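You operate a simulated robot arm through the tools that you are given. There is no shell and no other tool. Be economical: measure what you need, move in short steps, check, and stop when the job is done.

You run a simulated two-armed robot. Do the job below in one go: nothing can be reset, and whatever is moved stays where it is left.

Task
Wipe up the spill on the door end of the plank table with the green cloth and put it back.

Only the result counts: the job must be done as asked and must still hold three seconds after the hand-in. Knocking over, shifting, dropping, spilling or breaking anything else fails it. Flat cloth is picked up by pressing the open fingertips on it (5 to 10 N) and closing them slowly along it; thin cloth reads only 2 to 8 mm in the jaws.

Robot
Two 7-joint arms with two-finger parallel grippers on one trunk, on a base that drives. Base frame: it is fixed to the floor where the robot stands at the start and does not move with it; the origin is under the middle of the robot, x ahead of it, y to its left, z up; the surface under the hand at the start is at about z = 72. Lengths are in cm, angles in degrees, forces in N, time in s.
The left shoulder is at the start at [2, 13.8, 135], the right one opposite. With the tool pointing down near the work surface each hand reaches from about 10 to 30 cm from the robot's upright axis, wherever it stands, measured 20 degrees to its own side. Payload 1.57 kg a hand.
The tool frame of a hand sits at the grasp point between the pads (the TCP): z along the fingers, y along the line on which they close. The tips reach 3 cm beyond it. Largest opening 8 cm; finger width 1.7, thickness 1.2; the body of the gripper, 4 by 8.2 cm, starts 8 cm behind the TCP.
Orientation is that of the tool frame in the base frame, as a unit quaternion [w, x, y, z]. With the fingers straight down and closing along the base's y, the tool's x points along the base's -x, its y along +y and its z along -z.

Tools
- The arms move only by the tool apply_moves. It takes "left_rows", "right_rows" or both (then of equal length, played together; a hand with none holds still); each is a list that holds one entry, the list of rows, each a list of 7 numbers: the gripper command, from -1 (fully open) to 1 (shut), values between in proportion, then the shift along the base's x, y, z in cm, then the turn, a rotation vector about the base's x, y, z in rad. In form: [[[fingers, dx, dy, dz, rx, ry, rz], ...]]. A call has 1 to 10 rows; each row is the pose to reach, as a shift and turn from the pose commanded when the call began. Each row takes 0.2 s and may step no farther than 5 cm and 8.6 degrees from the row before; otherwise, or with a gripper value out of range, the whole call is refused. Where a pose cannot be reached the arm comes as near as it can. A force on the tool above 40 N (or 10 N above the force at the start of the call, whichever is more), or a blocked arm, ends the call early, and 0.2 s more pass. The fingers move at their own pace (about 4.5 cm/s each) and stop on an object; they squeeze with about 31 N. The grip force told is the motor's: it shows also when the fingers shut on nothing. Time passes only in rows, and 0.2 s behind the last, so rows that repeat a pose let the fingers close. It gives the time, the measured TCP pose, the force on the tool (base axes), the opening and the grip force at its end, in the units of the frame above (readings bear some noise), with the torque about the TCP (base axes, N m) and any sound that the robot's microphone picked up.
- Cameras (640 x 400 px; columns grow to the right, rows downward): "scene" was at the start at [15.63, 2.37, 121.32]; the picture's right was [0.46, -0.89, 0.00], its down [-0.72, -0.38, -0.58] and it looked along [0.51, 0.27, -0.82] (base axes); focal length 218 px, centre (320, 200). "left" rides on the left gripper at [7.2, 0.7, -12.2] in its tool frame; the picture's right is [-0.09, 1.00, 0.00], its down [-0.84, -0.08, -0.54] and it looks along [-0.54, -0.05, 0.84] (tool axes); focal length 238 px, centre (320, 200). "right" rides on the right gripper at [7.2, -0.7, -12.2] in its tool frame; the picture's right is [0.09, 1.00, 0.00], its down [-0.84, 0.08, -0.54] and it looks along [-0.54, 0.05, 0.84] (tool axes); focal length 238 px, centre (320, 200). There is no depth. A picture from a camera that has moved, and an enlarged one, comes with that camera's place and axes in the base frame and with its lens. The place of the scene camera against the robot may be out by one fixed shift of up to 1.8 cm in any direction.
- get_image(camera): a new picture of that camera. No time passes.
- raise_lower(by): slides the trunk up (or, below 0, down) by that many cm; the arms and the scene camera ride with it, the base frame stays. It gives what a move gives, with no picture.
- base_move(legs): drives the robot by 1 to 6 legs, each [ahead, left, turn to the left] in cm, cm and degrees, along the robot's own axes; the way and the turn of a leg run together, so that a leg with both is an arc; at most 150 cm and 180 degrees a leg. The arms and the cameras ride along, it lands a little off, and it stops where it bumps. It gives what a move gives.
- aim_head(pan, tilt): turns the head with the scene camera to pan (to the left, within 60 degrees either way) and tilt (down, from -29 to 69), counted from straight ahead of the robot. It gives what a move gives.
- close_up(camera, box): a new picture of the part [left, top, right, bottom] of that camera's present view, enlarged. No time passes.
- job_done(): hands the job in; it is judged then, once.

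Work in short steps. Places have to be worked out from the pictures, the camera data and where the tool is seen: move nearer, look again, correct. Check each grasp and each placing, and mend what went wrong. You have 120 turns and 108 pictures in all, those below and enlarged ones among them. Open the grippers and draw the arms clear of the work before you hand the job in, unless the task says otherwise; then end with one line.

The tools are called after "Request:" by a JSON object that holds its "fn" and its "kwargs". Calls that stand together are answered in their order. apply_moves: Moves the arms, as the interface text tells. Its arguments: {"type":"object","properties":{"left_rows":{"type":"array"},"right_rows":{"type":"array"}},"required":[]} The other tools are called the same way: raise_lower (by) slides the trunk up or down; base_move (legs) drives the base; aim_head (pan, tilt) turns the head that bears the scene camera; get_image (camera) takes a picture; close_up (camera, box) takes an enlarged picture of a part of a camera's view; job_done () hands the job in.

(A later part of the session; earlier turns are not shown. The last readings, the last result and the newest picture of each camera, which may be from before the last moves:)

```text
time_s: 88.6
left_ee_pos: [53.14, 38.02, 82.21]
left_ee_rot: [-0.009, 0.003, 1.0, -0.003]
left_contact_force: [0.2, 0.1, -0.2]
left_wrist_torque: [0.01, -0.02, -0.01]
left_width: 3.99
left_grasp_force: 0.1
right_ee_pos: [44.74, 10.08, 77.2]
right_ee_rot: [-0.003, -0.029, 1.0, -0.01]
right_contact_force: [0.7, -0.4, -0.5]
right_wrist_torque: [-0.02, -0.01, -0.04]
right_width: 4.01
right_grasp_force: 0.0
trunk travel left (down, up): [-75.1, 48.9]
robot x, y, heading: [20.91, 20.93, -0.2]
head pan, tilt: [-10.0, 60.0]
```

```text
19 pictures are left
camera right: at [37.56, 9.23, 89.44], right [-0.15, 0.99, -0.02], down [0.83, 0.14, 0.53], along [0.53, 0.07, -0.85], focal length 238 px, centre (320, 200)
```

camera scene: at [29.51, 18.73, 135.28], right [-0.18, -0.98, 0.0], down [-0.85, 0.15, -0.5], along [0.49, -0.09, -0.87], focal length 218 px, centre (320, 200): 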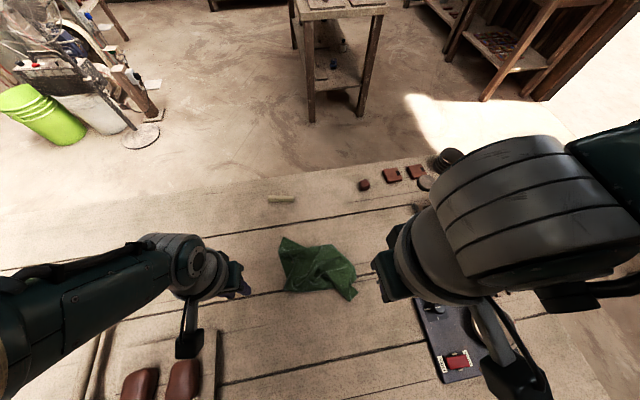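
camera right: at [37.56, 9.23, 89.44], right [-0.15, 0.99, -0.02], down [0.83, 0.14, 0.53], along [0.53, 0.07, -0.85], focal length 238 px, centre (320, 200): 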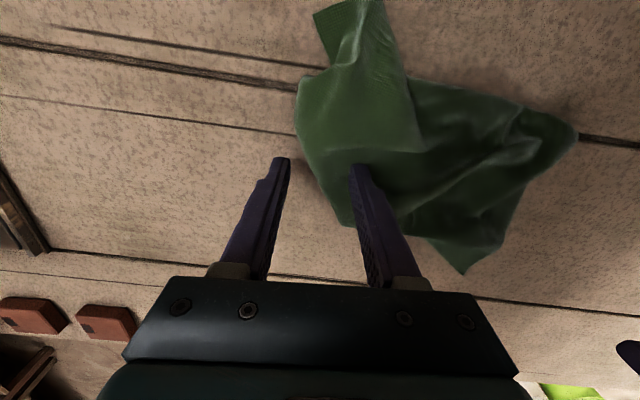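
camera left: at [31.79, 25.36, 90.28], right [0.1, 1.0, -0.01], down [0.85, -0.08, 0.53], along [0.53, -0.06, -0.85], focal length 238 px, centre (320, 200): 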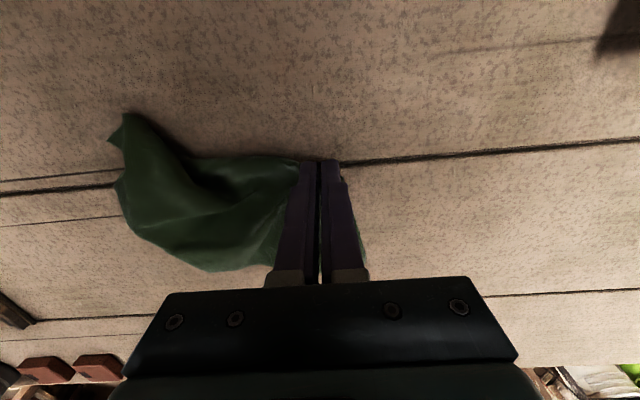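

The crease lies between the fingers. I go down to contact and close.

Request:
{"fn": "raise_lower", "kwargs": {"by": -1.95}}

Request:
{"fn": "apply_moves", "kwargs": {"right_rows": [[[0.15, 0, 0, 0, 0, 0, 0], [0.3, 0, 0, 0, 0, 0, 0], [0.45, 0, 0, 0, 0, 0, 0], [0.6, 0, 0, 0, 0, 0, 0], [0.75, 0, 0, 0, 0, 0, 0], [0.9, 0, 0, 0, 0, 0, 0], [1, 0, 0, 0, 0, 0, 0], [1, 0, 0, 0, 0, 0, 0]]]}}

```text
time_s: 89.3
left_ee_pos: [53.05, 37.8, 80.34]
left_ee_rot: [-0.009, 0.003, 1.0, -0.004]
left_contact_force: [0.9, -0.4, -0.5]
left_wrist_torque: [0.01, -0.01, 0.01]
left_width: 4.0
left_grasp_force: 0.1
right_ee_pos: [44.71, 10.08, 75.24]
right_ee_rot: [-0.004, -0.028, 1.0, -0.009]
right_contact_force: [-1.1, -0.7, 3.2]
right_wrist_torque: [0.08, 0.04, 0.01]
right_width: 4.0
right_grasp_force: 0.2
trunk travel left (down, up): [-73.2, 50.9]
robot x, y, heading: [21.13, 21.2, -0.3]
head pan, tilt: [-10.0, 60.0]
```

```text
time_s: 91.1
left_ee_pos: [53.12, 37.89, 80.34]
left_ee_rot: [-0.009, 0.003, 1.0, -0.003]
left_contact_force: [0.2, 0.2, -0.6]
left_wrist_torque: [0.01, 0.01, 0.0]
left_width: 3.99
left_grasp_force: 0.0
right_ee_pos: [44.66, 10.05, 75.24]
right_ee_rot: [-0.002, -0.03, 1.0, -0.01]
right_contact_force: [-0.5, 0.3, 2.2]
right_wrist_torque: [0.01, 0.04, 0.0]
right_width: 0.19
right_grasp_force: 23.2
trunk travel left (down, up): [-73.2, 50.9]
robot x, y, heading: [20.62, 20.79, -0.0]
head pan, tilt: [-10.0, 60.0]
```

Gripped (0.19 cm). I lift with the trunk and look at how it hangs.

Request:
{"fn": "raise_lower", "kwargs": {"by": 14}}

Request:
{"fn": "get_image", "kwargs": {"camera": "scene"}}

Request:
{"fn": "get_image", "kwargs": {"camera": "right"}}

```text
time_s: 92.7
left_ee_pos: [53.2, 37.91, 94.32]
left_ee_rot: [-0.009, 0.003, 1.0, -0.004]
left_contact_force: [0.2, 0.4, 0.4]
left_wrist_torque: [-0.01, -0.04, 0.01]
left_width: 4.01
left_grasp_force: 0.0
right_ee_pos: [44.66, 9.96, 89.19]
right_ee_rot: [-0.002, -0.029, 1.0, -0.01]
right_contact_force: [-0.1, -0.1, -0.7]
right_wrist_torque: [0.02, 0.0, 0.0]
right_width: 0.2
right_grasp_force: 23.6
trunk travel left (down, up): [-87.2, 36.9]
robot x, y, heading: [20.85, 20.98, -0.6]
head pan, tilt: [-10.0, 60.0]
```

```text
18 pictures are left
camera scene: at [36.5, 18.69, 135.33], right [-0.18, -0.98, 0.0], down [-0.85, 0.15, -0.5], along [0.49, -0.09, -0.87], focal length 218 px, centre (320, 200)
```

scene: 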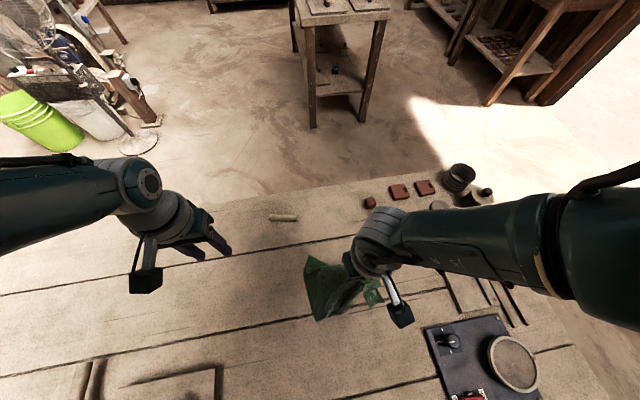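

```text
17 pictures are left
camera right: at [37.54, 9.23, 101.48], right [-0.15, 0.99, -0.02], down [0.83, 0.14, 0.53], along [0.53, 0.07, -0.85], focal length 238 px, centre (320, 200)
```

right: 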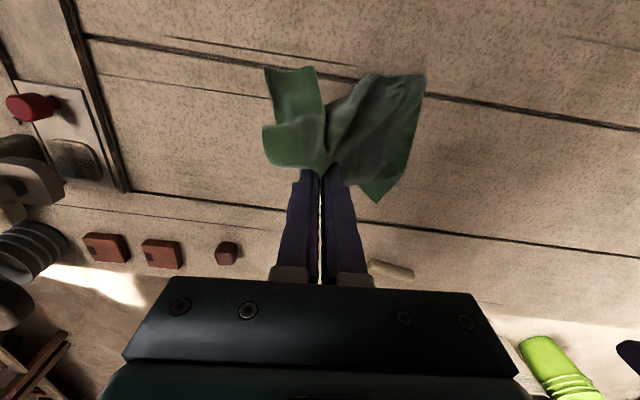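

The flap hangs with the cloth body to its left. I carry the crease outward (toward far right) partly by base, partly by arm.

Request:
{"fn": "base_move", "kwargs": {"legs": [[9, -4, 0]]}}

Request:
{"fn": "apply_moves", "kwargs": {"right_rows": [[[1, 2, -1, 1, 0, 0, 0], [1, 4, -2.5, 1, 0, 0, 0], [1, 4, -3, 0, 0, 0, 0]]]}}

Request:
{"fn": "get_image", "kwargs": {"camera": "right"}}

```text
time_s: 93.9
left_ee_pos: [62.05, 33.95, 94.36]
left_ee_rot: [-0.009, 0.003, 1.0, -0.003]
left_contact_force: [0.2, 0.7, 0.6]
left_wrist_torque: [0.03, 0.0, -0.04]
left_width: 4.01
left_grasp_force: 0.2
right_ee_pos: [53.64, 6.1, 89.24]
right_ee_rot: [-0.004, -0.029, 1.0, -0.009]
right_contact_force: [0.2, 1.0, 0.3]
right_wrist_torque: [0.01, 0.01, 0.03]
right_width: 0.2
right_grasp_force: 24.6
trunk travel left (down, up): [-87.2, 36.9]
robot x, y, heading: [29.69, 17.04, -0.2]
head pan, tilt: [-10.0, 60.0]
```

```text
time_s: 94.7
left_ee_pos: [62.06, 33.8, 94.37]
left_ee_rot: [-0.009, 0.003, 1.0, -0.004]
left_contact_force: [-0.5, 0.2, -0.5]
left_wrist_torque: [-0.02, 0.02, -0.02]
left_width: 3.98
left_grasp_force: 0.0
right_ee_pos: [56.63, 3.41, 90.78]
right_ee_rot: [-0.003, -0.03, 0.999, -0.009]
right_contact_force: [-0.6, 0.4, -0.6]
right_wrist_torque: [-0.01, -0.01, 0.02]
right_width: 0.22
right_grasp_force: 23.6
right hand out of reach, approached as far as the arm can: row 2, 3
trunk travel left (down, up): [-87.2, 36.9]
robot x, y, heading: [29.79, 16.72, 0.0]
head pan, tilt: [-10.0, 60.0]
```

```text
16 pictures are left
camera right: at [49.47, 2.56, 103.01], right [-0.15, 0.99, -0.02], down [0.83, 0.14, 0.53], along [0.53, 0.07, -0.85], focal length 238 px, centre (320, 200)
```

right: 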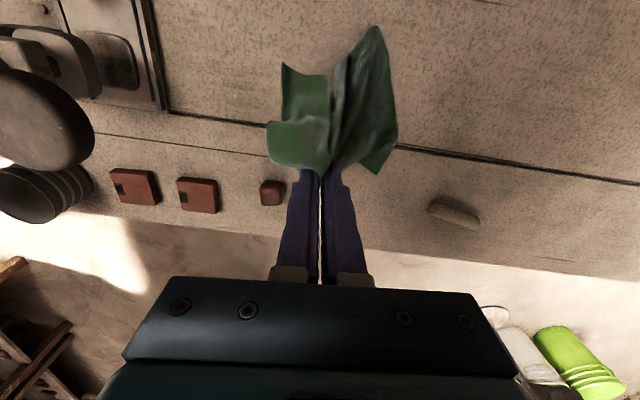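

I now lay it: lower in stages while moving inward.

Request:
{"fn": "raise_lower", "kwargs": {"by": -7}}

Request:
{"fn": "base_move", "kwargs": {"legs": [[-2.5, 3, 0]]}}

Request:
{"fn": "raise_lower", "kwargs": {"by": -5}}

Request:
{"fn": "base_move", "kwargs": {"legs": [[-2.5, 2, 0]]}}

Request:
{"fn": "get_image", "kwargs": {"camera": "right"}}

```text
time_s: 95.8
left_ee_pos: [62.11, 33.81, 87.32]
left_ee_rot: [-0.009, 0.002, 1.0, -0.003]
left_contact_force: [0.1, -0.1, -0.5]
left_wrist_torque: [-0.02, 0.0, 0.0]
left_width: 3.99
left_grasp_force: 0.0
right_ee_pos: [56.61, 3.3, 83.68]
right_ee_rot: [-0.004, -0.028, 1.0, -0.008]
right_contact_force: [0.4, 0.1, -0.4]
right_wrist_torque: [0.0, 0.01, 0.03]
right_width: 0.2
right_grasp_force: 23.6
trunk travel left (down, up): [-80.2, 43.9]
robot x, y, heading: [29.67, 16.83, -0.4]
head pan, tilt: [-10.0, 60.0]
```

```text
time_s: 96.6
left_ee_pos: [59.68, 36.87, 87.34]
left_ee_rot: [-0.009, 0.003, 1.0, -0.004]
left_contact_force: [-0.1, -0.4, 0.3]
left_wrist_torque: [0.01, 0.0, -0.03]
left_width: 4.01
left_grasp_force: 0.1
right_ee_pos: [54.06, 6.36, 83.8]
right_ee_rot: [-0.003, -0.029, 1.0, -0.01]
right_contact_force: [-0.7, 0.6, -0.1]
right_wrist_torque: [-0.01, 0.04, 0.01]
right_width: 0.2
right_grasp_force: 23.9
trunk travel left (down, up): [-80.2, 43.9]
robot x, y, heading: [27.32, 19.89, -0.0]
head pan, tilt: [-10.0, 60.0]
```

```text
time_s: 97.5
left_ee_pos: [59.62, 36.82, 82.26]
left_ee_rot: [-0.009, 0.003, 1.0, -0.004]
left_contact_force: [0.7, -0.3, 0.3]
left_wrist_torque: [-0.04, 0.02, 0.0]
left_width: 3.98
left_grasp_force: 0.2
right_ee_pos: [54.12, 6.41, 78.64]
right_ee_rot: [-0.003, -0.03, 1.0, -0.009]
right_contact_force: [-0.3, -0.5, 1.0]
right_wrist_torque: [0.01, -0.01, 0.0]
right_width: 0.2
right_grasp_force: 23.3
trunk travel left (down, up): [-75.2, 48.9]
robot x, y, heading: [27.28, 19.4, -0.2]
head pan, tilt: [-10.0, 60.0]
```

```text
time_s: 98.4
left_ee_pos: [57.22, 38.78, 82.3]
left_ee_rot: [-0.009, 0.002, 1.0, -0.003]
left_contact_force: [0.4, 0.1, 0.4]
left_wrist_torque: [-0.02, 0.02, -0.01]
left_width: 4.0
left_grasp_force: 0.0
right_ee_pos: [51.63, 8.34, 78.85]
right_ee_rot: [-0.003, -0.029, 1.0, -0.01]
right_contact_force: [0.7, 0.4, -0.4]
right_wrist_torque: [-0.02, 0.02, -0.01]
right_width: 0.22
right_grasp_force: 23.2
trunk travel left (down, up): [-75.2, 48.9]
robot x, y, heading: [24.94, 21.65, -0.4]
head pan, tilt: [-10.0, 60.0]
```

```text
15 pictures are left
camera right: at [44.52, 7.55, 91.0], right [-0.15, 0.99, -0.02], down [0.83, 0.14, 0.53], along [0.53, 0.07, -0.85], focal length 238 px, centre (320, 200)
```

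right: 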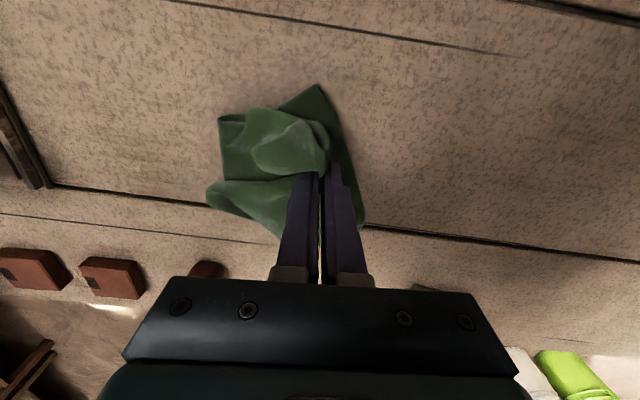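

I lower the last bit, release, raise and look from the head.

Request:
{"fn": "raise_lower", "kwargs": {"by": -3}}

Request:
{"fn": "apply_moves", "kwargs": {"right_rows": [[[0.7, 0, 0, 0, 0, 0, 0], [0.5, 0, 0, 0, 0, 0, 0], [0.5, 0, 0, 0, 0, 0, 0]]]}}

Request:
{"fn": "raise_lower", "kwargs": {"by": 18}}

Request:
{"fn": "base_move", "kwargs": {"legs": [[-14, 0, 0]]}}

Request:
{"fn": "aim_head", "kwargs": {"pan": -10, "tilt": 50}}

Request:
{"fn": "get_image", "kwargs": {"camera": "scene"}}

```text
time_s: 99.1
left_ee_pos: [57.21, 38.88, 79.34]
left_ee_rot: [-0.009, 0.003, 1.0, -0.003]
left_contact_force: [0.3, 0.2, -0.7]
left_wrist_torque: [-0.01, -0.01, 0.03]
left_width: 4.03
left_grasp_force: 0.1
right_ee_pos: [51.73, 8.43, 75.74]
right_ee_rot: [-0.003, -0.029, 1.0, -0.009]
right_contact_force: [1.0, 0.0, 1.1]
right_wrist_torque: [-0.02, 0.01, 0.0]
right_width: 0.21
right_grasp_force: 23.5
trunk travel left (down, up): [-72.1, 51.9]
robot x, y, heading: [24.75, 22.03, -0.4]
head pan, tilt: [-10.0, 60.0]
```

```text
time_s: 99.9
left_ee_pos: [57.15, 38.86, 79.39]
left_ee_rot: [-0.008, 0.002, 1.0, -0.003]
left_contact_force: [-0.2, 0.0, 0.2]
left_wrist_torque: [0.01, -0.01, -0.01]
left_width: 3.98
left_grasp_force: 0.1
right_ee_pos: [51.64, 8.41, 75.66]
right_ee_rot: [-0.003, -0.029, 1.0, -0.01]
right_contact_force: [0.3, 0.6, 0.4]
right_wrist_torque: [0.02, -0.03, 0.01]
right_width: 1.96
right_grasp_force: 0.0
trunk travel left (down, up): [-72.1, 51.9]
robot x, y, heading: [24.67, 21.83, -0.1]
head pan, tilt: [-10.0, 60.0]
```

```text
time_s: 101.9
left_ee_pos: [57.09, 38.88, 97.39]
left_ee_rot: [-0.009, 0.002, 1.0, -0.003]
left_contact_force: [-0.1, -0.1, 0.0]
left_wrist_torque: [0.03, 0.02, -0.04]
left_width: 4.0
left_grasp_force: 0.0
right_ee_pos: [51.65, 8.34, 93.69]
right_ee_rot: [-0.003, -0.028, 1.0, -0.009]
right_contact_force: [-0.1, 0.2, -0.2]
right_wrist_torque: [0.05, -0.02, 0.02]
right_width: 2.0
right_grasp_force: 0.1
trunk travel left (down, up): [-90.1, 33.9]
robot x, y, heading: [24.59, 22.05, 0.0]
head pan, tilt: [-10.0, 60.0]
```

```text
time_s: 103.3
left_ee_pos: [43.07, 38.96, 97.37]
left_ee_rot: [-0.009, 0.002, 1.0, -0.004]
left_contact_force: [0.2, 0.1, 0.6]
left_wrist_torque: [0.01, 0.01, 0.02]
left_width: 4.03
left_grasp_force: 0.1
right_ee_pos: [37.6, 8.43, 93.77]
right_ee_rot: [-0.003, -0.03, 0.999, -0.01]
right_contact_force: [0.2, -0.8, 0.1]
right_wrist_torque: [0.01, -0.02, 0.01]
right_width: 1.98
right_grasp_force: 0.0
trunk travel left (down, up): [-90.1, 33.9]
robot x, y, heading: [10.55, 21.92, 0.1]
head pan, tilt: [-10.0, 60.0]
```

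```text
time_s: 104.0
left_ee_pos: [43.01, 38.94, 97.25]
left_ee_rot: [-0.009, 0.001, 1.0, -0.003]
left_contact_force: [0.0, 0.2, -0.1]
left_wrist_torque: [0.0, 0.0, 0.0]
left_width: 4.01
left_grasp_force: 0.0
right_ee_pos: [37.49, 8.48, 93.82]
right_ee_rot: [-0.003, -0.031, 0.999, -0.009]
right_contact_force: [-0.3, -0.7, -0.3]
right_wrist_torque: [0.01, 0.0, 0.01]
right_width: 2.0
right_grasp_force: 0.1
trunk travel left (down, up): [-90.1, 33.9]
robot x, y, heading: [10.57, 21.84, 0.1]
head pan, tilt: [-10.0, 50.0]
```

```text
14 pictures are left
camera scene: at [27.47, 19.54, 139.58], right [-0.17, -0.98, 0.0], down [-0.75, 0.13, -0.64], along [0.63, -0.11, -0.77], focal length 218 px, centre (320, 200)
```

scene: 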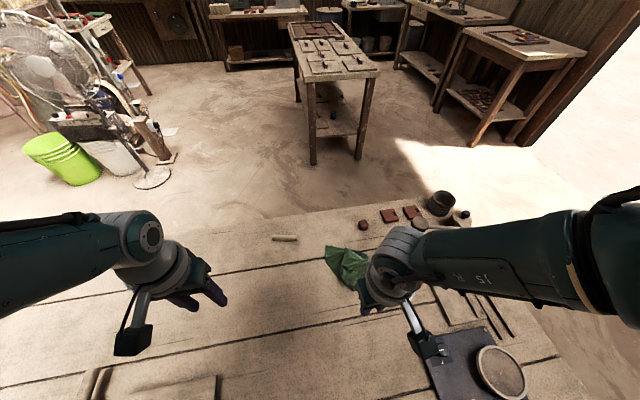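

I move the right hand aside to the right for a clear view.

Request:
{"fn": "apply_moves", "kwargs": {"right_rows": [[[0, 0, -4, 0, 0, 0, 0], [0, 0, -8, 1, 0, 0, 0], [0, 0, -12, 2, 0, 0, 0], [0, 0, -16, 2, 0, 0, 0]]]}}

Request:
{"fn": "close_up", "kwargs": {"camera": "scene", "box": [220, 200, 460, 350]}}

```text
time_s: 105.0
left_ee_pos: [42.92, 39.18, 97.4]
left_ee_rot: [-0.008, 0.002, 1.0, -0.004]
left_contact_force: [0.0, -0.2, 0.2]
left_wrist_torque: [0.02, -0.01, 0.01]
left_width: 4.01
left_grasp_force: 0.0
right_ee_pos: [37.67, -7.54, 95.7]
right_ee_rot: [-0.003, -0.031, 0.999, -0.01]
right_contact_force: [0.5, -0.5, 0.0]
right_wrist_torque: [0.0, 0.02, 0.01]
right_width: 3.99
right_grasp_force: 0.1
trunk travel left (down, up): [-90.1, 33.9]
robot x, y, heading: [10.54, 22.08, 0.2]
head pan, tilt: [-10.0, 50.0]
```

```text
2.67 times, centred on (340, 275) of scene
camera zoom: at [27.47, 19.54, 139.59], right [-0.17, -0.98, 0.0], down [-0.75, 0.13, -0.64], along [0.63, -0.11, -0.77], focal length 582 px, centre (267, 0)
```

zoom: 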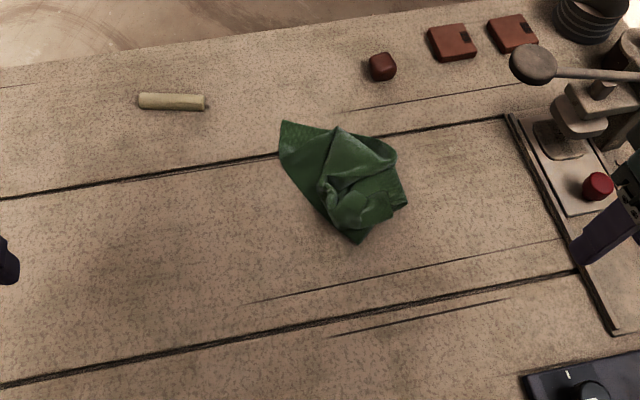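

The cloth is now a bundle at x 47–62, y 0–12, about 10 cm off. I'll grip its near corner at about (47.5, 6.5) and drag it toward the near-left, which should both unfold and centre it.

Request:
{"fn": "apply_moves", "kwargs": {"right_rows": [[[0, 0, 4, 0, 0, 0, 0], [0, 0, 8, -1, 0, 0, 0], [0, 0, 12, -2, 0, 0, 0], [0, 0, 15.5, -2, 0, 0, 0]]]}}

Request:
{"fn": "base_move", "kwargs": {"legs": [[11, -1, 0]]}}

Request:
{"fn": "raise_lower", "kwargs": {"by": -14}}

Request:
{"fn": "get_image", "kwargs": {"camera": "right"}}

```text
time_s: 106.0
left_ee_pos: [43.04, 38.95, 97.44]
left_ee_rot: [-0.009, 0.002, 1.0, -0.003]
left_contact_force: [0.0, -0.1, -0.7]
left_wrist_torque: [0.02, -0.04, -0.04]
left_width: 4.0
left_grasp_force: 0.1
right_ee_pos: [37.49, 7.96, 93.52]
right_ee_rot: [-0.003, -0.03, 1.0, -0.009]
right_contact_force: [0.8, 0.0, 0.4]
right_wrist_torque: [0.01, 0.02, 0.01]
right_width: 4.04
right_grasp_force: 0.0
trunk travel left (down, up): [-90.1, 33.9]
robot x, y, heading: [10.85, 22.05, 0.0]
head pan, tilt: [-10.0, 50.0]
```

```text
time_s: 107.2
left_ee_pos: [53.82, 38.01, 97.35]
left_ee_rot: [-0.009, 0.001, 1.0, -0.004]
left_contact_force: [-0.9, 0.7, 0.4]
left_wrist_torque: [-0.05, -0.02, 0.02]
left_width: 4.02
left_grasp_force: 0.1
right_ee_pos: [48.42, 6.9, 93.63]
right_ee_rot: [-0.003, -0.03, 1.0, -0.009]
right_contact_force: [1.0, 0.0, 0.0]
right_wrist_torque: [0.03, 0.01, 0.01]
right_width: 4.0
right_grasp_force: 0.1
trunk travel left (down, up): [-90.1, 33.9]
robot x, y, heading: [21.48, 20.87, -0.1]
head pan, tilt: [-10.0, 50.0]
```

```text
time_s: 108.9
left_ee_pos: [53.8, 38.07, 83.28]
left_ee_rot: [-0.009, 0.002, 1.0, -0.003]
left_contact_force: [-0.2, -0.3, 0.0]
left_wrist_torque: [0.0, -0.03, 0.03]
left_width: 4.0
left_grasp_force: 0.1
right_ee_pos: [48.43, 6.94, 79.78]
right_ee_rot: [-0.003, -0.03, 0.999, -0.01]
right_contact_force: [0.1, 0.1, 0.0]
right_wrist_torque: [-0.04, -0.01, 0.06]
right_width: 3.99
right_grasp_force: 0.0
trunk travel left (down, up): [-76.1, 47.9]
robot x, y, heading: [21.46, 21.01, -0.1]
head pan, tilt: [-10.0, 50.0]
```

```text
12 pictures are left
camera right: at [41.38, 6.03, 91.97], right [-0.15, 0.99, -0.02], down [0.83, 0.14, 0.53], along [0.53, 0.07, -0.85], focal length 238 px, centre (320, 200)
```

right: 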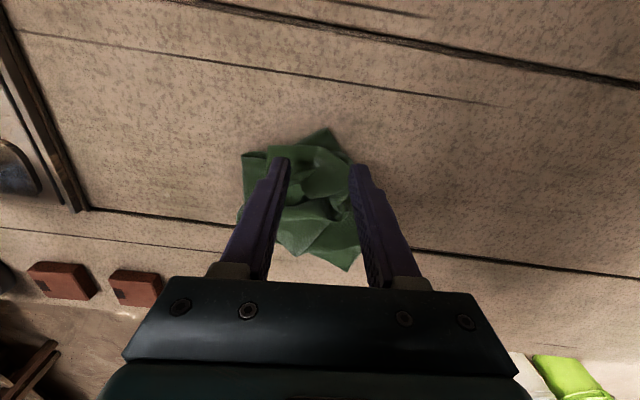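

The near corner is at (46.5, 7.3). I shift slightly, lower and close on it.

Request:
{"fn": "apply_moves", "kwargs": {"right_rows": [[[0, -0.8, 0.5, 0, 0, 0, 0], [0, -0.8, 0.5, 0, 0, 0, 0]]]}}

Request:
{"fn": "raise_lower", "kwargs": {"by": -4.55}}

Request:
{"fn": "apply_moves", "kwargs": {"right_rows": [[[0.15, 0, 0, 0, 0, 0, 0], [0.3, 0, 0, 0, 0, 0, 0], [0.45, 0, 0, 0, 0, 0, 0], [0.6, 0, 0, 0, 0, 0, 0], [0.75, 0, 0, 0, 0, 0, 0], [0.9, 0, 0, 0, 0, 0, 0], [1, 0, 0, 0, 0, 0, 0], [1, 0, 0, 0, 0, 0, 0]]]}}

Request:
{"fn": "raise_lower", "kwargs": {"by": 2.5}}

```text
time_s: 109.5
left_ee_pos: [53.89, 38.07, 83.3]
left_ee_rot: [-0.008, 0.001, 1.0, -0.004]
left_contact_force: [0.4, 0.7, -0.5]
left_wrist_torque: [-0.01, 0.01, 0.01]
left_width: 4.0
left_grasp_force: 0.2
right_ee_pos: [47.66, 7.33, 79.7]
right_ee_rot: [-0.004, -0.03, 0.999, -0.01]
right_contact_force: [-0.1, -0.1, -0.2]
right_wrist_torque: [0.0, -0.01, 0.0]
right_width: 4.0
right_grasp_force: 0.1
trunk travel left (down, up): [-76.1, 47.9]
robot x, y, heading: [21.92, 21.08, 0.1]
head pan, tilt: [-10.0, 50.0]
```

```text
time_s: 110.3
left_ee_pos: [53.92, 38.01, 78.81]
left_ee_rot: [-0.009, 0.001, 1.0, -0.003]
left_contact_force: [-0.2, 0.1, 0.4]
left_wrist_torque: [0.04, -0.04, -0.04]
left_width: 3.98
left_grasp_force: 0.0
right_ee_pos: [47.67, 7.4, 75.13]
right_ee_rot: [-0.004, -0.032, 0.999, -0.008]
right_contact_force: [-0.2, -0.6, 0.7]
right_wrist_torque: [0.0, -0.02, -0.01]
right_width: 4.0
right_grasp_force: 0.7
trunk travel left (down, up): [-71.6, 52.4]
robot x, y, heading: [21.72, 20.92, 0.1]
head pan, tilt: [-10.0, 50.0]
```

```text
time_s: 112.1
left_ee_pos: [53.95, 38.04, 78.77]
left_ee_rot: [-0.008, 0.001, 1.0, -0.003]
left_contact_force: [1.0, 0.4, 0.2]
left_wrist_torque: [0.04, -0.02, 0.01]
left_width: 3.97
left_grasp_force: 0.0
right_ee_pos: [47.74, 7.28, 75.21]
right_ee_rot: [-0.003, -0.031, 0.999, -0.01]
right_contact_force: [-0.3, -0.9, 2.3]
right_wrist_torque: [0.02, 0.0, -0.05]
right_width: 0.24
right_grasp_force: 23.8
trunk travel left (down, up): [-71.6, 52.4]
robot x, y, heading: [21.9, 20.6, -0.0]
head pan, tilt: [-10.0, 50.0]
```

```text
time_s: 112.8
left_ee_pos: [53.81, 37.99, 81.38]
left_ee_rot: [-0.009, 0.001, 1.0, -0.004]
left_contact_force: [0.5, 0.3, 0.8]
left_wrist_torque: [0.02, -0.03, -0.02]
left_width: 4.0
left_grasp_force: 0.0
right_ee_pos: [47.54, 7.35, 77.63]
right_ee_rot: [-0.003, -0.03, 1.0, -0.009]
right_contact_force: [0.4, 0.4, 0.4]
right_wrist_torque: [0.01, -0.01, -0.03]
right_width: 0.26
right_grasp_force: 23.6
trunk travel left (down, up): [-74.1, 49.9]
robot x, y, heading: [21.61, 20.27, 0.1]
head pan, tilt: [-10.0, 50.0]
```

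Held (0.26 cm). I drag it toward near-left with the base.

Request:
{"fn": "base_move", "kwargs": {"legs": [[-10, 13, 0]]}}

Request:
{"fn": "get_image", "kwargs": {"camera": "right"}}

```text
time_s: 114.3
left_ee_pos: [43.92, 50.89, 81.28]
left_ee_rot: [-0.009, 0.002, 1.0, -0.004]
left_contact_force: [0.0, 0.3, 1.0]
left_wrist_torque: [0.01, 0.01, 0.0]
left_width: 4.01
left_grasp_force: 0.0
right_ee_pos: [37.66, 20.35, 77.72]
right_ee_rot: [-0.003, -0.031, 0.999, -0.01]
right_contact_force: [-0.4, 0.1, 0.3]
right_wrist_torque: [0.0, 0.01, 0.01]
right_width: 0.22
right_grasp_force: 23.6
trunk travel left (down, up): [-74.1, 49.9]
robot x, y, heading: [11.72, 33.67, -0.0]
head pan, tilt: [-10.0, 50.0]
```

```text
11 pictures are left
camera right: at [30.56, 19.46, 89.92], right [-0.15, 0.99, -0.02], down [0.83, 0.14, 0.53], along [0.53, 0.07, -0.85], focal length 238 px, centre (320, 200)
```

right: 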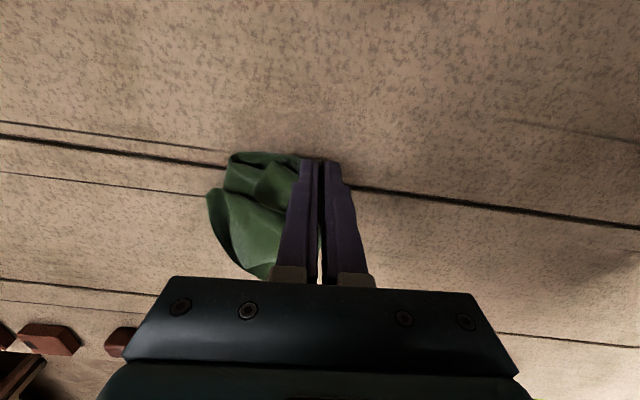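

I set it down, release, raise, and look.

Request:
{"fn": "raise_lower", "kwargs": {"by": -2.2}}

Request:
{"fn": "apply_moves", "kwargs": {"right_rows": [[[0.7, 0, 0, 0, 0, 0, 0], [0.5, 0, 0, 0, 0, 0, 0], [0.5, 0, 0, 0, 0, 0, 0]]]}}

Request:
{"fn": "raise_lower", "kwargs": {"by": 18}}

Request:
{"fn": "apply_moves", "kwargs": {"right_rows": [[[0, 0, -4, 0, 0, 0, 0], [0, 0, -8, 0, 0, 0, 0], [0, 0, -12, 0, 0, 0, 0], [0, 0, -15, 0, 0, 0, 0]]]}}

Request:
{"fn": "aim_head", "kwargs": {"pan": -20, "tilt": 55}}

Request:
{"fn": "get_image", "kwargs": {"camera": "scene"}}

```text
time_s: 115.0
left_ee_pos: [43.87, 50.91, 79.19]
left_ee_rot: [-0.008, 0.002, 1.0, -0.003]
left_contact_force: [0.7, 0.5, 0.8]
left_wrist_torque: [0.01, 0.02, -0.01]
left_width: 4.0
left_grasp_force: 0.2
right_ee_pos: [37.65, 20.4, 75.46]
right_ee_rot: [-0.003, -0.03, 0.999, -0.01]
right_contact_force: [0.0, 0.2, 0.6]
right_wrist_torque: [-0.02, 0.02, -0.04]
right_width: 0.23
right_grasp_force: 24.3
trunk travel left (down, up): [-71.9, 52.1]
robot x, y, heading: [11.94, 33.67, -0.1]
head pan, tilt: [-10.0, 50.0]
```

```text
time_s: 115.8
left_ee_pos: [43.91, 50.93, 79.1]
left_ee_rot: [-0.009, 0.002, 1.0, -0.004]
left_contact_force: [0.2, -0.4, -0.9]
left_wrist_torque: [-0.04, -0.02, -0.02]
left_width: 4.01
left_grasp_force: 0.0
right_ee_pos: [37.64, 20.3, 75.38]
right_ee_rot: [-0.003, -0.031, 0.999, -0.01]
right_contact_force: [-0.2, -0.4, -0.3]
right_wrist_torque: [0.03, 0.01, -0.01]
right_width: 2.02
right_grasp_force: 0.1
trunk travel left (down, up): [-71.9, 52.1]
robot x, y, heading: [11.69, 33.81, -0.0]
head pan, tilt: [-10.0, 50.0]
```

```text
time_s: 117.8
left_ee_pos: [43.88, 50.91, 97.1]
left_ee_rot: [-0.009, 0.002, 1.0, -0.003]
left_contact_force: [0.3, 0.2, 0.3]
left_wrist_torque: [0.01, -0.01, 0.01]
left_width: 4.01
left_grasp_force: 0.0
right_ee_pos: [37.68, 20.23, 93.36]
right_ee_rot: [-0.003, -0.03, 0.999, -0.01]
right_contact_force: [0.1, 0.1, 0.2]
right_wrist_torque: [-0.01, 0.01, -0.02]
right_width: 1.98
right_grasp_force: 0.1
trunk travel left (down, up): [-89.9, 34.1]
robot x, y, heading: [11.46, 33.64, 0.3]
head pan, tilt: [-10.0, 50.0]
```

```text
time_s: 118.8
left_ee_pos: [44.05, 50.99, 97.06]
left_ee_rot: [-0.009, 0.002, 1.0, -0.003]
left_contact_force: [-0.4, -0.2, 0.4]
left_wrist_torque: [-0.01, 0.05, 0.02]
left_width: 4.0
left_grasp_force: 0.1
right_ee_pos: [37.84, 5.35, 93.41]
right_ee_rot: [-0.003, -0.029, 1.0, -0.01]
right_contact_force: [-0.1, 0.3, -0.1]
right_wrist_torque: [0.01, -0.01, 0.0]
right_width: 4.0
right_grasp_force: 0.1
trunk travel left (down, up): [-89.9, 34.1]
robot x, y, heading: [11.68, 33.8, 0.1]
head pan, tilt: [-10.0, 50.0]
```

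```text
time_s: 119.5
left_ee_pos: [43.92, 50.87, 97.08]
left_ee_rot: [-0.008, 0.002, 1.0, -0.003]
left_contact_force: [0.0, -0.2, -0.1]
left_wrist_torque: [-0.01, 0.02, -0.01]
left_width: 3.99
left_grasp_force: 0.1
right_ee_pos: [37.89, 5.33, 93.51]
right_ee_rot: [-0.004, -0.03, 0.999, -0.01]
right_contact_force: [0.1, 0.2, -0.4]
right_wrist_torque: [0.0, 0.0, 0.02]
right_width: 4.01
right_grasp_force: 0.1
trunk travel left (down, up): [-89.9, 34.1]
robot x, y, heading: [11.65, 33.62, -0.1]
head pan, tilt: [-20.0, 55.0]
```

```text
10 pictures are left
camera scene: at [27.61, 30.39, 138.69], right [-0.34, -0.94, 0.0], down [-0.77, 0.28, -0.57], along [0.54, -0.2, -0.82], focal length 218 px, centre (320, 200)
```

scene: 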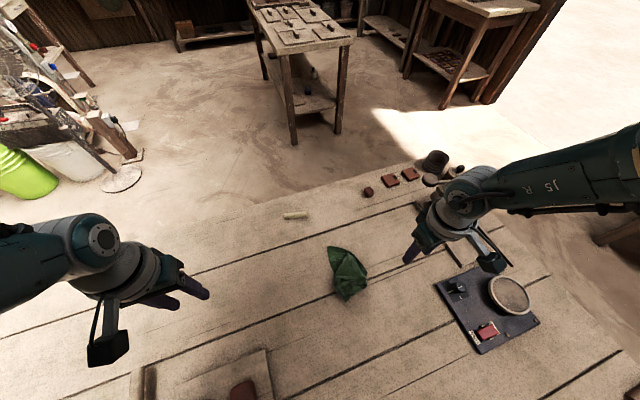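

The cloth is centred near (45, 16), original centre (48, 13.6), but it's still wadded. I zoom to choose a corner for one more spreading pull.

Request:
{"fn": "close_up", "kwargs": {"camera": "scene", "box": [300, 230, 400, 310]}}

```text
5.00 times, centred on (350, 270) of scene
camera zoom: at [27.61, 30.39, 138.69], right [-0.34, -0.94, 0.0], down [-0.77, 0.28, -0.57], along [0.54, -0.2, -0.82], focal length 1092 px, centre (170, -150)
```

zoom: 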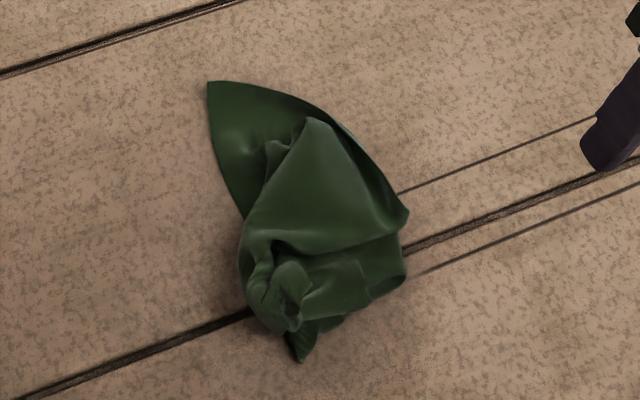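

A triangular flap with its apex near (49, 13.7) lies folded on top toward the far side. I'll pinch the apex lightly and pull it back toward the robot to unfold it.

Request:
{"fn": "apply_moves", "kwargs": {"right_rows": [[[0, 0, 4, 0, 0, 0, 0], [0, 0, 8, 0, 0, 0, 0], [0, 0, 12, 0, 0, 0, 0], [0, 0, 14.4, 0, 0, 0, 0]]]}}

Request:
{"fn": "base_move", "kwargs": {"legs": [[10.2, -6.1, 0]]}}

Request:
{"fn": "raise_lower", "kwargs": {"by": -14}}

Request:
{"fn": "get_image", "kwargs": {"camera": "right"}}

```text
time_s: 120.5
left_ee_pos: [44.0, 51.04, 97.08]
left_ee_rot: [-0.008, 0.001, 1.0, -0.004]
left_contact_force: [-0.3, 0.7, 0.6]
left_wrist_torque: [0.0, 0.01, 0.0]
left_width: 4.01
left_grasp_force: 0.1
right_ee_pos: [37.83, 19.67, 93.48]
right_ee_rot: [-0.003, -0.031, 0.999, -0.01]
right_contact_force: [0.1, -0.4, -0.6]
right_wrist_torque: [0.04, 0.01, -0.02]
right_width: 4.0
right_grasp_force: 0.1
trunk travel left (down, up): [-89.9, 34.1]
robot x, y, heading: [12.15, 33.93, 0.1]
head pan, tilt: [-20.0, 55.0]
```

```text
time_s: 121.7
left_ee_pos: [53.99, 44.85, 97.06]
left_ee_rot: [-0.009, 0.002, 1.0, -0.004]
left_contact_force: [-1.2, 0.0, -1.0]
left_wrist_torque: [0.04, 0.02, 0.0]
left_width: 4.01
left_grasp_force: 0.0
right_ee_pos: [47.88, 13.49, 93.48]
right_ee_rot: [-0.003, -0.031, 0.999, -0.009]
right_contact_force: [0.7, 0.1, 0.6]
right_wrist_torque: [-0.03, 0.0, 0.0]
right_width: 3.99
right_grasp_force: 0.0
trunk travel left (down, up): [-89.9, 34.1]
robot x, y, heading: [21.56, 27.31, 0.1]
head pan, tilt: [-20.0, 55.0]
```

```text
time_s: 123.4
left_ee_pos: [53.99, 44.79, 83.09]
left_ee_rot: [-0.009, 0.002, 1.0, -0.004]
left_contact_force: [0.4, -0.4, 0.6]
left_wrist_torque: [0.03, -0.03, -0.03]
left_width: 3.97
left_grasp_force: 0.1
right_ee_pos: [47.81, 13.52, 79.48]
right_ee_rot: [-0.002, -0.03, 1.0, -0.009]
right_contact_force: [0.4, 0.1, 0.6]
right_wrist_torque: [0.01, 0.0, 0.0]
right_width: 4.0
right_grasp_force: 0.0
trunk travel left (down, up): [-75.9, 48.1]
robot x, y, heading: [21.8, 27.92, -0.1]
head pan, tilt: [-20.0, 55.0]
```

```text
8 pictures are left
camera right: at [40.76, 12.7, 91.74], right [-0.15, 0.99, -0.02], down [0.83, 0.14, 0.53], along [0.53, 0.07, -0.85], focal length 238 px, centre (320, 200)
```

right: 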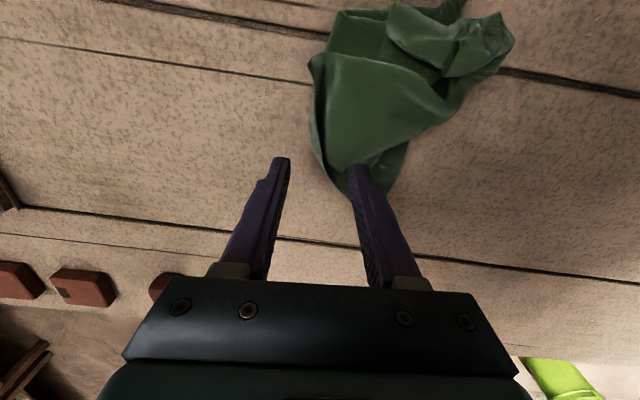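

The apex is at about (48.7, 15.7); I shift 2 cm left, lower lightly and pinch.

Request:
{"fn": "apply_moves", "kwargs": {"right_rows": [[[0, 0, 1.2, 0, 0, 0, 0], [0.2, -0.3, 2.2, 0, 0, 0, 0]]]}}

Request:
{"fn": "raise_lower", "kwargs": {"by": -4.05}}

Request:
{"fn": "apply_moves", "kwargs": {"right_rows": [[[0.3, 0, 0, 0, 0, 0, 0], [0.45, 0, 0, 0, 0, 0, 0], [0.6, 0, 0, 0, 0, 0, 0], [0.75, 0, 0, 0, 0, 0, 0], [0.9, 0, 0, 0, 0, 0, 0], [1, 0, 0, 0, 0, 0, 0], [1, 0, 0, 0, 0, 0, 0]]]}}

Request:
{"fn": "raise_lower", "kwargs": {"by": 5}}

Request:
{"fn": "get_image", "kwargs": {"camera": "right"}}

```text
time_s: 124.0
left_ee_pos: [54.15, 44.86, 83.04]
left_ee_rot: [-0.009, 0.002, 1.0, -0.003]
left_contact_force: [0.1, 0.1, -0.3]
left_wrist_torque: [0.02, 0.0, -0.02]
left_width: 4.01
left_grasp_force: 0.0
right_ee_pos: [47.57, 15.75, 79.52]
right_ee_rot: [-0.004, -0.03, 0.999, -0.011]
right_contact_force: [-0.3, -0.4, 0.8]
right_wrist_torque: [0.02, -0.01, 0.01]
right_width: 3.2
right_grasp_force: 0.0
trunk travel left (down, up): [-75.9, 48.1]
robot x, y, heading: [21.59, 27.23, 0.1]
head pan, tilt: [-20.0, 55.0]
```

```text
time_s: 124.8
left_ee_pos: [54.14, 44.9, 79.03]
left_ee_rot: [-0.009, 0.002, 1.0, -0.003]
left_contact_force: [0.8, -0.4, -0.1]
left_wrist_torque: [-0.01, 0.0, 0.02]
left_width: 4.01
left_grasp_force: 0.1
right_ee_pos: [47.47, 15.73, 75.31]
right_ee_rot: [-0.003, -0.031, 0.999, -0.01]
right_contact_force: [0.2, 0.2, -0.2]
right_wrist_torque: [0.0, 0.0, 0.0]
right_width: 3.18
right_grasp_force: 0.1
trunk travel left (down, up): [-71.8, 52.2]
robot x, y, heading: [21.7, 27.78, 0.0]
head pan, tilt: [-20.0, 55.0]
```

```text
time_s: 126.4
left_ee_pos: [54.07, 44.92, 78.97]
left_ee_rot: [-0.009, 0.001, 1.0, -0.003]
left_contact_force: [0.4, 0.2, 0.4]
left_wrist_torque: [0.03, -0.03, -0.04]
left_width: 4.01
left_grasp_force: 0.1
right_ee_pos: [47.6, 15.85, 75.53]
right_ee_rot: [-0.003, -0.031, 0.999, -0.009]
right_contact_force: [-0.7, 0.3, 5.7]
right_wrist_torque: [0.02, 0.01, 0.02]
right_width: 0.35
right_grasp_force: 24.4
trunk travel left (down, up): [-71.8, 52.2]
robot x, y, heading: [21.84, 27.57, 0.1]
head pan, tilt: [-20.0, 55.0]
```

```text
time_s: 127.3
left_ee_pos: [54.05, 44.91, 83.96]
left_ee_rot: [-0.008, 0.002, 1.0, -0.004]
left_contact_force: [0.8, -0.8, 0.4]
left_wrist_torque: [-0.03, -0.01, -0.02]
left_width: 4.01
left_grasp_force: 0.1
right_ee_pos: [47.61, 15.65, 80.51]
right_ee_rot: [-0.003, -0.03, 0.999, -0.01]
right_contact_force: [-0.3, -0.3, -0.6]
right_wrist_torque: [-0.02, 0.02, -0.03]
right_width: 0.23
right_grasp_force: 23.8
trunk travel left (down, up): [-76.8, 47.2]
robot x, y, heading: [21.63, 27.5, -0.0]
head pan, tilt: [-20.0, 55.0]
```

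```text
7 pictures are left
camera right: at [40.42, 14.88, 92.71], right [-0.15, 0.99, -0.02], down [0.83, 0.14, 0.53], along [0.53, 0.07, -0.85], focal length 238 px, centre (320, 200)
```

right: 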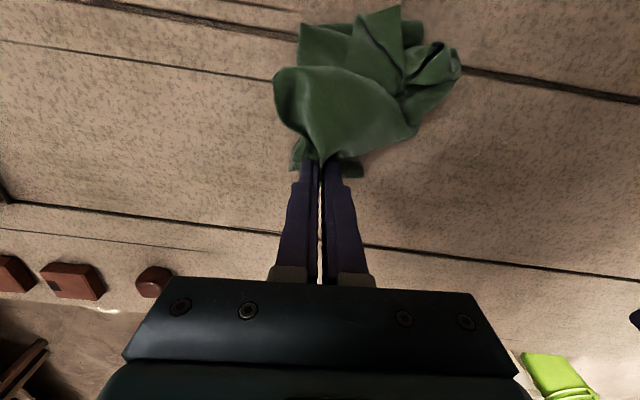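

It holds, possibly with more than one layer, so rather than risk re-wadding I use this grip to draw the cloth the last few cm toward its original centre, then set it down.

Request:
{"fn": "base_move", "kwargs": {"legs": [[5, -3, 0]]}}

Request:
{"fn": "raise_lower", "kwargs": {"by": -4.8}}

Request:
{"fn": "apply_moves", "kwargs": {"right_rows": [[[0.7, 0, 0, 0, 0, 0, 0], [0.4, 0, 0, 0, 0, 0, 0], [0.4, 0, 0, 0, 0, 0, 0]]]}}

Request:
{"fn": "raise_lower", "kwargs": {"by": 18}}

Request:
{"fn": "base_move", "kwargs": {"legs": [[-15, 5, 0]]}}

Request:
{"fn": "apply_moves", "kwargs": {"right_rows": [[[0, 0, -4, 0, 0, 0, 0], [0, 0, -8, 0, 0, 0, 0], [0, 0, -12, 0, 0, 0, 0], [0, 0, -16, 0, 0, 0, 0]]]}}

Request:
{"fn": "get_image", "kwargs": {"camera": "scene"}}

```text
time_s: 128.3
left_ee_pos: [59.07, 41.88, 84.06]
left_ee_rot: [-0.01, 0.002, 1.0, -0.004]
left_contact_force: [0.1, -0.5, -0.8]
left_wrist_torque: [0.01, 0.0, -0.01]
left_width: 4.02
left_grasp_force: 0.0
right_ee_pos: [52.58, 12.81, 80.43]
right_ee_rot: [-0.003, -0.031, 0.999, -0.01]
right_contact_force: [-0.9, -1.2, 0.5]
right_wrist_torque: [-0.02, -0.02, 0.02]
right_width: 0.24
right_grasp_force: 24.3
trunk travel left (down, up): [-76.8, 47.2]
robot x, y, heading: [26.84, 25.12, 0.1]
head pan, tilt: [-20.0, 55.0]
```

```text
time_s: 129.2
left_ee_pos: [59.12, 41.78, 79.28]
left_ee_rot: [-0.008, 0.001, 1.0, -0.004]
left_contact_force: [0.6, 0.5, -0.9]
left_wrist_torque: [-0.02, -0.05, 0.01]
left_width: 4.0
left_grasp_force: 0.0
right_ee_pos: [52.57, 12.73, 75.65]
right_ee_rot: [-0.003, -0.031, 0.999, -0.008]
right_contact_force: [-0.1, -0.1, 2.5]
right_wrist_torque: [0.0, 0.0, -0.02]
right_width: 0.24
right_grasp_force: 23.7
trunk travel left (down, up): [-72.0, 52.0]
robot x, y, heading: [26.96, 24.71, 0.3]
head pan, tilt: [-20.0, 55.0]
```

```text
time_s: 130.0
left_ee_pos: [59.08, 41.96, 79.24]
left_ee_rot: [-0.009, 0.001, 1.0, -0.004]
left_contact_force: [0.4, -0.6, 0.4]
left_wrist_torque: [-0.01, 0.0, 0.01]
left_width: 4.02
left_grasp_force: 0.3
right_ee_pos: [52.56, 12.81, 75.6]
right_ee_rot: [-0.004, -0.031, 0.999, -0.01]
right_contact_force: [0.0, 0.5, 0.6]
right_wrist_torque: [-0.03, 0.0, -0.04]
right_width: 2.39
right_grasp_force: 0.1
trunk travel left (down, up): [-72.0, 52.0]
robot x, y, heading: [26.86, 24.82, -0.1]
head pan, tilt: [-20.0, 55.0]
```

```text
time_s: 132.0
left_ee_pos: [58.93, 41.82, 97.13]
left_ee_rot: [-0.009, 0.001, 1.0, -0.003]
left_contact_force: [-0.7, -0.6, 0.7]
left_wrist_torque: [-0.02, -0.02, 0.01]
left_width: 3.98
left_grasp_force: 0.1
right_ee_pos: [52.31, 12.92, 93.62]
right_ee_rot: [-0.004, -0.031, 0.999, -0.01]
right_contact_force: [0.2, 0.7, 0.5]
right_wrist_torque: [0.03, 0.01, 0.0]
right_width: 2.39
right_grasp_force: 0.1
trunk travel left (down, up): [-90.0, 34.0]
robot x, y, heading: [26.87, 24.41, -0.4]
head pan, tilt: [-20.0, 55.0]
```

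```text
time_s: 133.4
left_ee_pos: [43.98, 46.84, 97.14]
left_ee_rot: [-0.009, 0.0, 1.0, -0.003]
left_contact_force: [0.5, -0.3, -0.6]
left_wrist_torque: [-0.04, 0.01, -0.01]
left_width: 4.01
left_grasp_force: 0.1
right_ee_pos: [37.56, 17.76, 93.67]
right_ee_rot: [-0.004, -0.031, 0.999, -0.01]
right_contact_force: [0.0, 0.8, -0.1]
right_wrist_torque: [-0.01, 0.0, 0.02]
right_width: 2.38
right_grasp_force: 0.1
trunk travel left (down, up): [-90.0, 34.0]
robot x, y, heading: [11.71, 29.62, -0.1]
head pan, tilt: [-20.0, 55.0]
```

```text
time_s: 134.4
left_ee_pos: [44.1, 46.89, 97.19]
left_ee_rot: [-0.009, 0.0, 1.0, -0.003]
left_contact_force: [0.6, -0.4, -0.7]
left_wrist_torque: [0.03, -0.02, -0.01]
left_width: 3.99
left_grasp_force: 0.0
right_ee_pos: [37.57, 1.89, 93.7]
right_ee_rot: [-0.003, -0.029, 1.0, -0.008]
right_contact_force: [0.5, 0.2, -0.1]
right_wrist_torque: [-0.02, 0.0, 0.0]
right_width: 4.03
right_grasp_force: 0.0
trunk travel left (down, up): [-90.0, 34.0]
robot x, y, heading: [11.68, 29.71, 0.2]
head pan, tilt: [-20.0, 55.0]
```

```text
6 pictures are left
camera scene: at [27.79, 26.3, 138.84], right [-0.34, -0.94, 0.0], down [-0.77, 0.28, -0.57], along [0.54, -0.2, -0.82], focal length 218 px, centre (320, 200)
```

scene: 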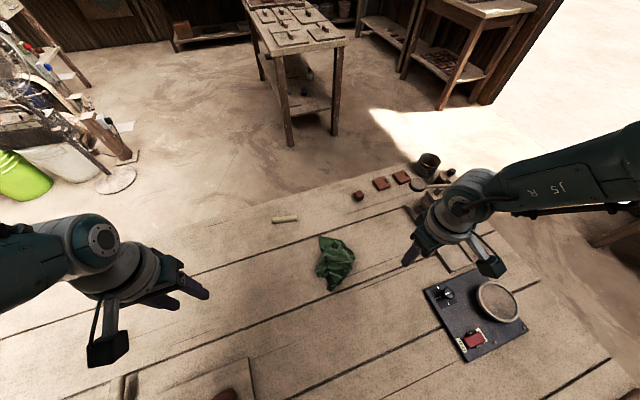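

The cloth centre is now at about (48.5, 14), matching its original centre (48, 13.6). I drive back to the start area to verify the spill spot from views that glinted before.

Request:
{"fn": "base_move", "kwargs": {"legs": [[-12, -20, 0]]}}

Request:
{"fn": "aim_head", "kwargs": {"pan": 45, "tilt": 60}}

Request:
{"fn": "get_image", "kwargs": {"camera": "scene"}}

```text
time_s: 136.2
left_ee_pos: [32.28, 27.07, 97.19]
left_ee_rot: [-0.009, -0.002, 1.0, -0.004]
left_contact_force: [0.9, 0.6, -0.1]
left_wrist_torque: [-0.02, 0.03, -0.02]
left_width: 4.01
left_grasp_force: 0.0
right_ee_pos: [25.91, -17.87, 93.68]
right_ee_rot: [-0.003, -0.033, 0.999, -0.009]
right_contact_force: [0.2, 0.4, 0.6]
right_wrist_torque: [0.0, 0.0, -0.03]
right_width: 4.0
right_grasp_force: 0.2
trunk travel left (down, up): [-90.0, 34.0]
robot x, y, heading: [-0.06, 10.36, 0.1]
head pan, tilt: [-20.0, 55.0]
```

```text
time_s: 137.5
left_ee_pos: [32.31, 27.01, 97.27]
left_ee_rot: [-0.009, -0.001, 1.0, -0.003]
left_contact_force: [-1.0, 0.5, 1.0]
left_wrist_torque: [0.0, -0.05, -0.03]
left_width: 3.99
left_grasp_force: 0.0
right_ee_pos: [25.93, -17.87, 93.61]
right_ee_rot: [-0.004, -0.032, 0.999, -0.009]
right_contact_force: [0.3, 0.0, -0.4]
right_wrist_torque: [0.01, -0.03, -0.03]
right_width: 3.99
right_grasp_force: 0.1
trunk travel left (down, up): [-90.0, 34.0]
robot x, y, heading: [-0.08, 9.62, 0.1]
head pan, tilt: [45.0, 60.0]
```

```text
5 pictures are left
camera scene: at [13.98, 13.6, 138.23], right [0.71, -0.7, 0.0], down [-0.61, -0.61, -0.5], along [0.35, 0.35, -0.87], focal length 218 px, centre (320, 200)
```

scene: 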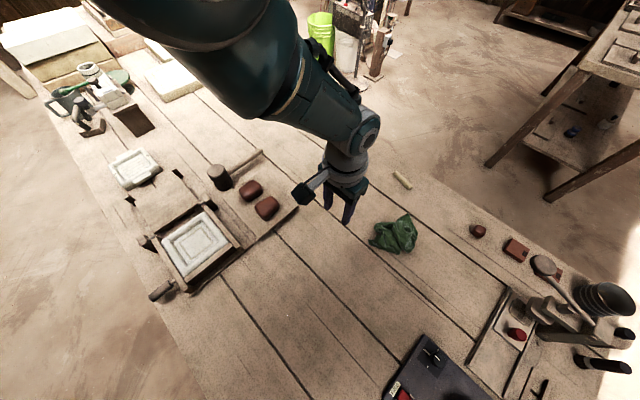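

Everything else is in place. I zoom on the spill spot around pixel (299, 290).

Request:
{"fn": "close_up", "kwargs": {"camera": "scene", "box": [230, 240, 370, 340]}}

Request:
{"fn": "aim_head", "kwargs": {"pan": 60, "tilt": 45}}

Request:
{"fn": "close_up", "kwargs": {"camera": "scene", "box": [200, 230, 440, 400]}}

```text
4.00 times, centred on (300, 290) of scene
camera zoom: at [13.98, 13.6, 138.23], right [0.71, -0.7, 0.0], down [-0.61, -0.61, -0.5], along [0.35, 0.35, -0.87], focal length 873 px, centre (400, -160)
```

zoom: 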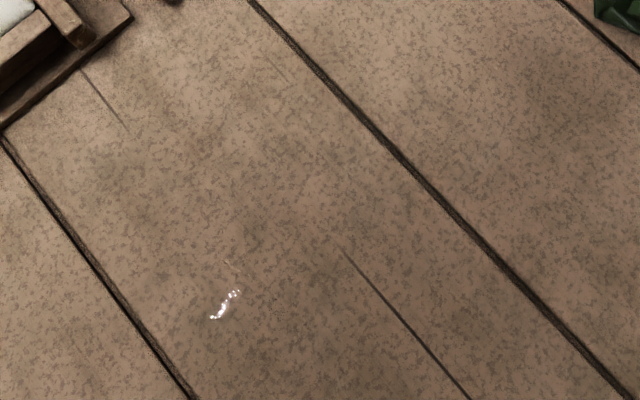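

```text
time_s: 138.3
left_ee_pos: [32.34, 27.1, 97.24]
left_ee_rot: [-0.009, -0.002, 1.0, -0.003]
left_contact_force: [0.3, 0.4, -0.7]
left_wrist_torque: [0.02, 0.0, 0.03]
left_width: 4.0
left_grasp_force: 0.0
right_ee_pos: [25.83, -17.98, 93.66]
right_ee_rot: [-0.004, -0.032, 0.999, -0.008]
right_contact_force: [0.0, -0.2, -0.4]
right_wrist_torque: [-0.01, 0.0, 0.01]
right_width: 4.01
right_grasp_force: 0.1
trunk travel left (down, up): [-90.0, 34.0]
robot x, y, heading: [0.22, 9.54, 0.3]
head pan, tilt: [60.0, 45.0]
```

```text
2.35 times, centred on (320, 315) of scene
camera zoom: at [13.33, 15.93, 140.17], right [0.87, -0.5, 0.0], down [-0.35, -0.61, -0.71], along [0.35, 0.61, -0.71], focal length 514 px, centre (320, -71)
```

zoom: 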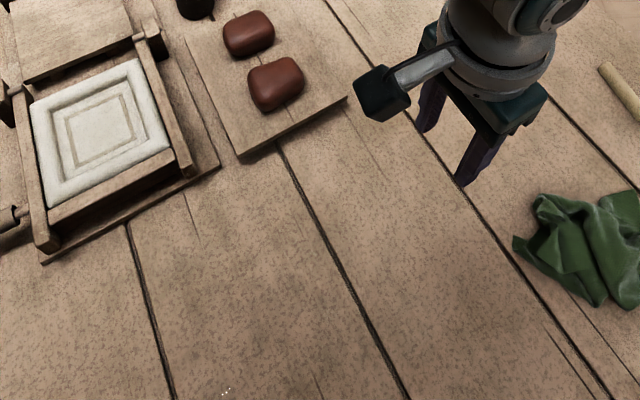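

A small residue still glints near (8–10, 24–25.5), nearer to the robot than my strokes went. I must pick the cloth up again and wipe x 3–13 there. I'll use the left hand with base/trunk motion; first I tuck the right hand up and inward.

Request:
{"fn": "aim_head", "kwargs": {"pan": 0, "tilt": 60}}

Request:
{"fn": "apply_moves", "kwargs": {"right_rows": [[[0, 0, 2, 3, 0, 0, 0], [0, -1, 4, 6, 0, 0, 0], [0, -2, 6, 9, 0, 0, 0], [0, -3, 8, 12, 0, 0, 0]]]}}

Request:
{"fn": "base_move", "kwargs": {"legs": [[0, -12.7, 0], [16.3, 0, 0]]}}

```text
time_s: 139.6
left_ee_pos: [32.28, 27.1, 97.24]
left_ee_rot: [-0.008, -0.001, 1.0, -0.004]
left_contact_force: [0.5, -0.2, -1.2]
left_wrist_torque: [0.02, -0.04, -0.02]
left_width: 4.01
left_grasp_force: 0.0
right_ee_pos: [25.91, -17.92, 93.6]
right_ee_rot: [-0.004, -0.032, 0.999, -0.009]
right_contact_force: [0.7, 0.6, 0.4]
right_wrist_torque: [0.0, 0.0, -0.04]
right_width: 3.97
right_grasp_force: 0.1
trunk travel left (down, up): [-90.0, 34.0]
robot x, y, heading: [-0.49, 10.0, 0.1]
head pan, tilt: [0.0, 60.0]
```

```text
time_s: 140.6
left_ee_pos: [32.16, 27.12, 97.34]
left_ee_rot: [-0.009, -0.001, 1.0, -0.004]
left_contact_force: [-0.1, 0.9, 0.2]
left_wrist_torque: [0.01, -0.02, 0.02]
left_width: 4.04
left_grasp_force: 0.1
right_ee_pos: [22.87, -10.09, 105.71]
right_ee_rot: [-0.003, -0.032, 0.999, -0.011]
right_contact_force: [-0.4, -0.3, -0.2]
right_wrist_torque: [0.01, -0.02, 0.0]
right_width: 3.99
right_grasp_force: 0.1
trunk travel left (down, up): [-90.0, 34.0]
robot x, y, heading: [0.02, 10.03, 0.2]
head pan, tilt: [0.0, 60.0]
```

```text
time_s: 142.9
left_ee_pos: [48.6, 14.47, 97.22]
left_ee_rot: [-0.009, -0.002, 1.0, -0.003]
left_contact_force: [-0.1, -0.1, 0.2]
left_wrist_torque: [0.02, -0.01, 0.01]
left_width: 4.0
left_grasp_force: 0.0
right_ee_pos: [39.25, -22.51, 105.68]
right_ee_rot: [-0.003, -0.034, 0.999, -0.009]
right_contact_force: [0.3, 0.1, 0.2]
right_wrist_torque: [0.0, -0.02, 0.04]
right_width: 4.01
right_grasp_force: 0.1
trunk travel left (down, up): [-90.0, 34.0]
robot x, y, heading: [16.54, -3.14, 0.3]
head pan, tilt: [0.0, 60.0]
```

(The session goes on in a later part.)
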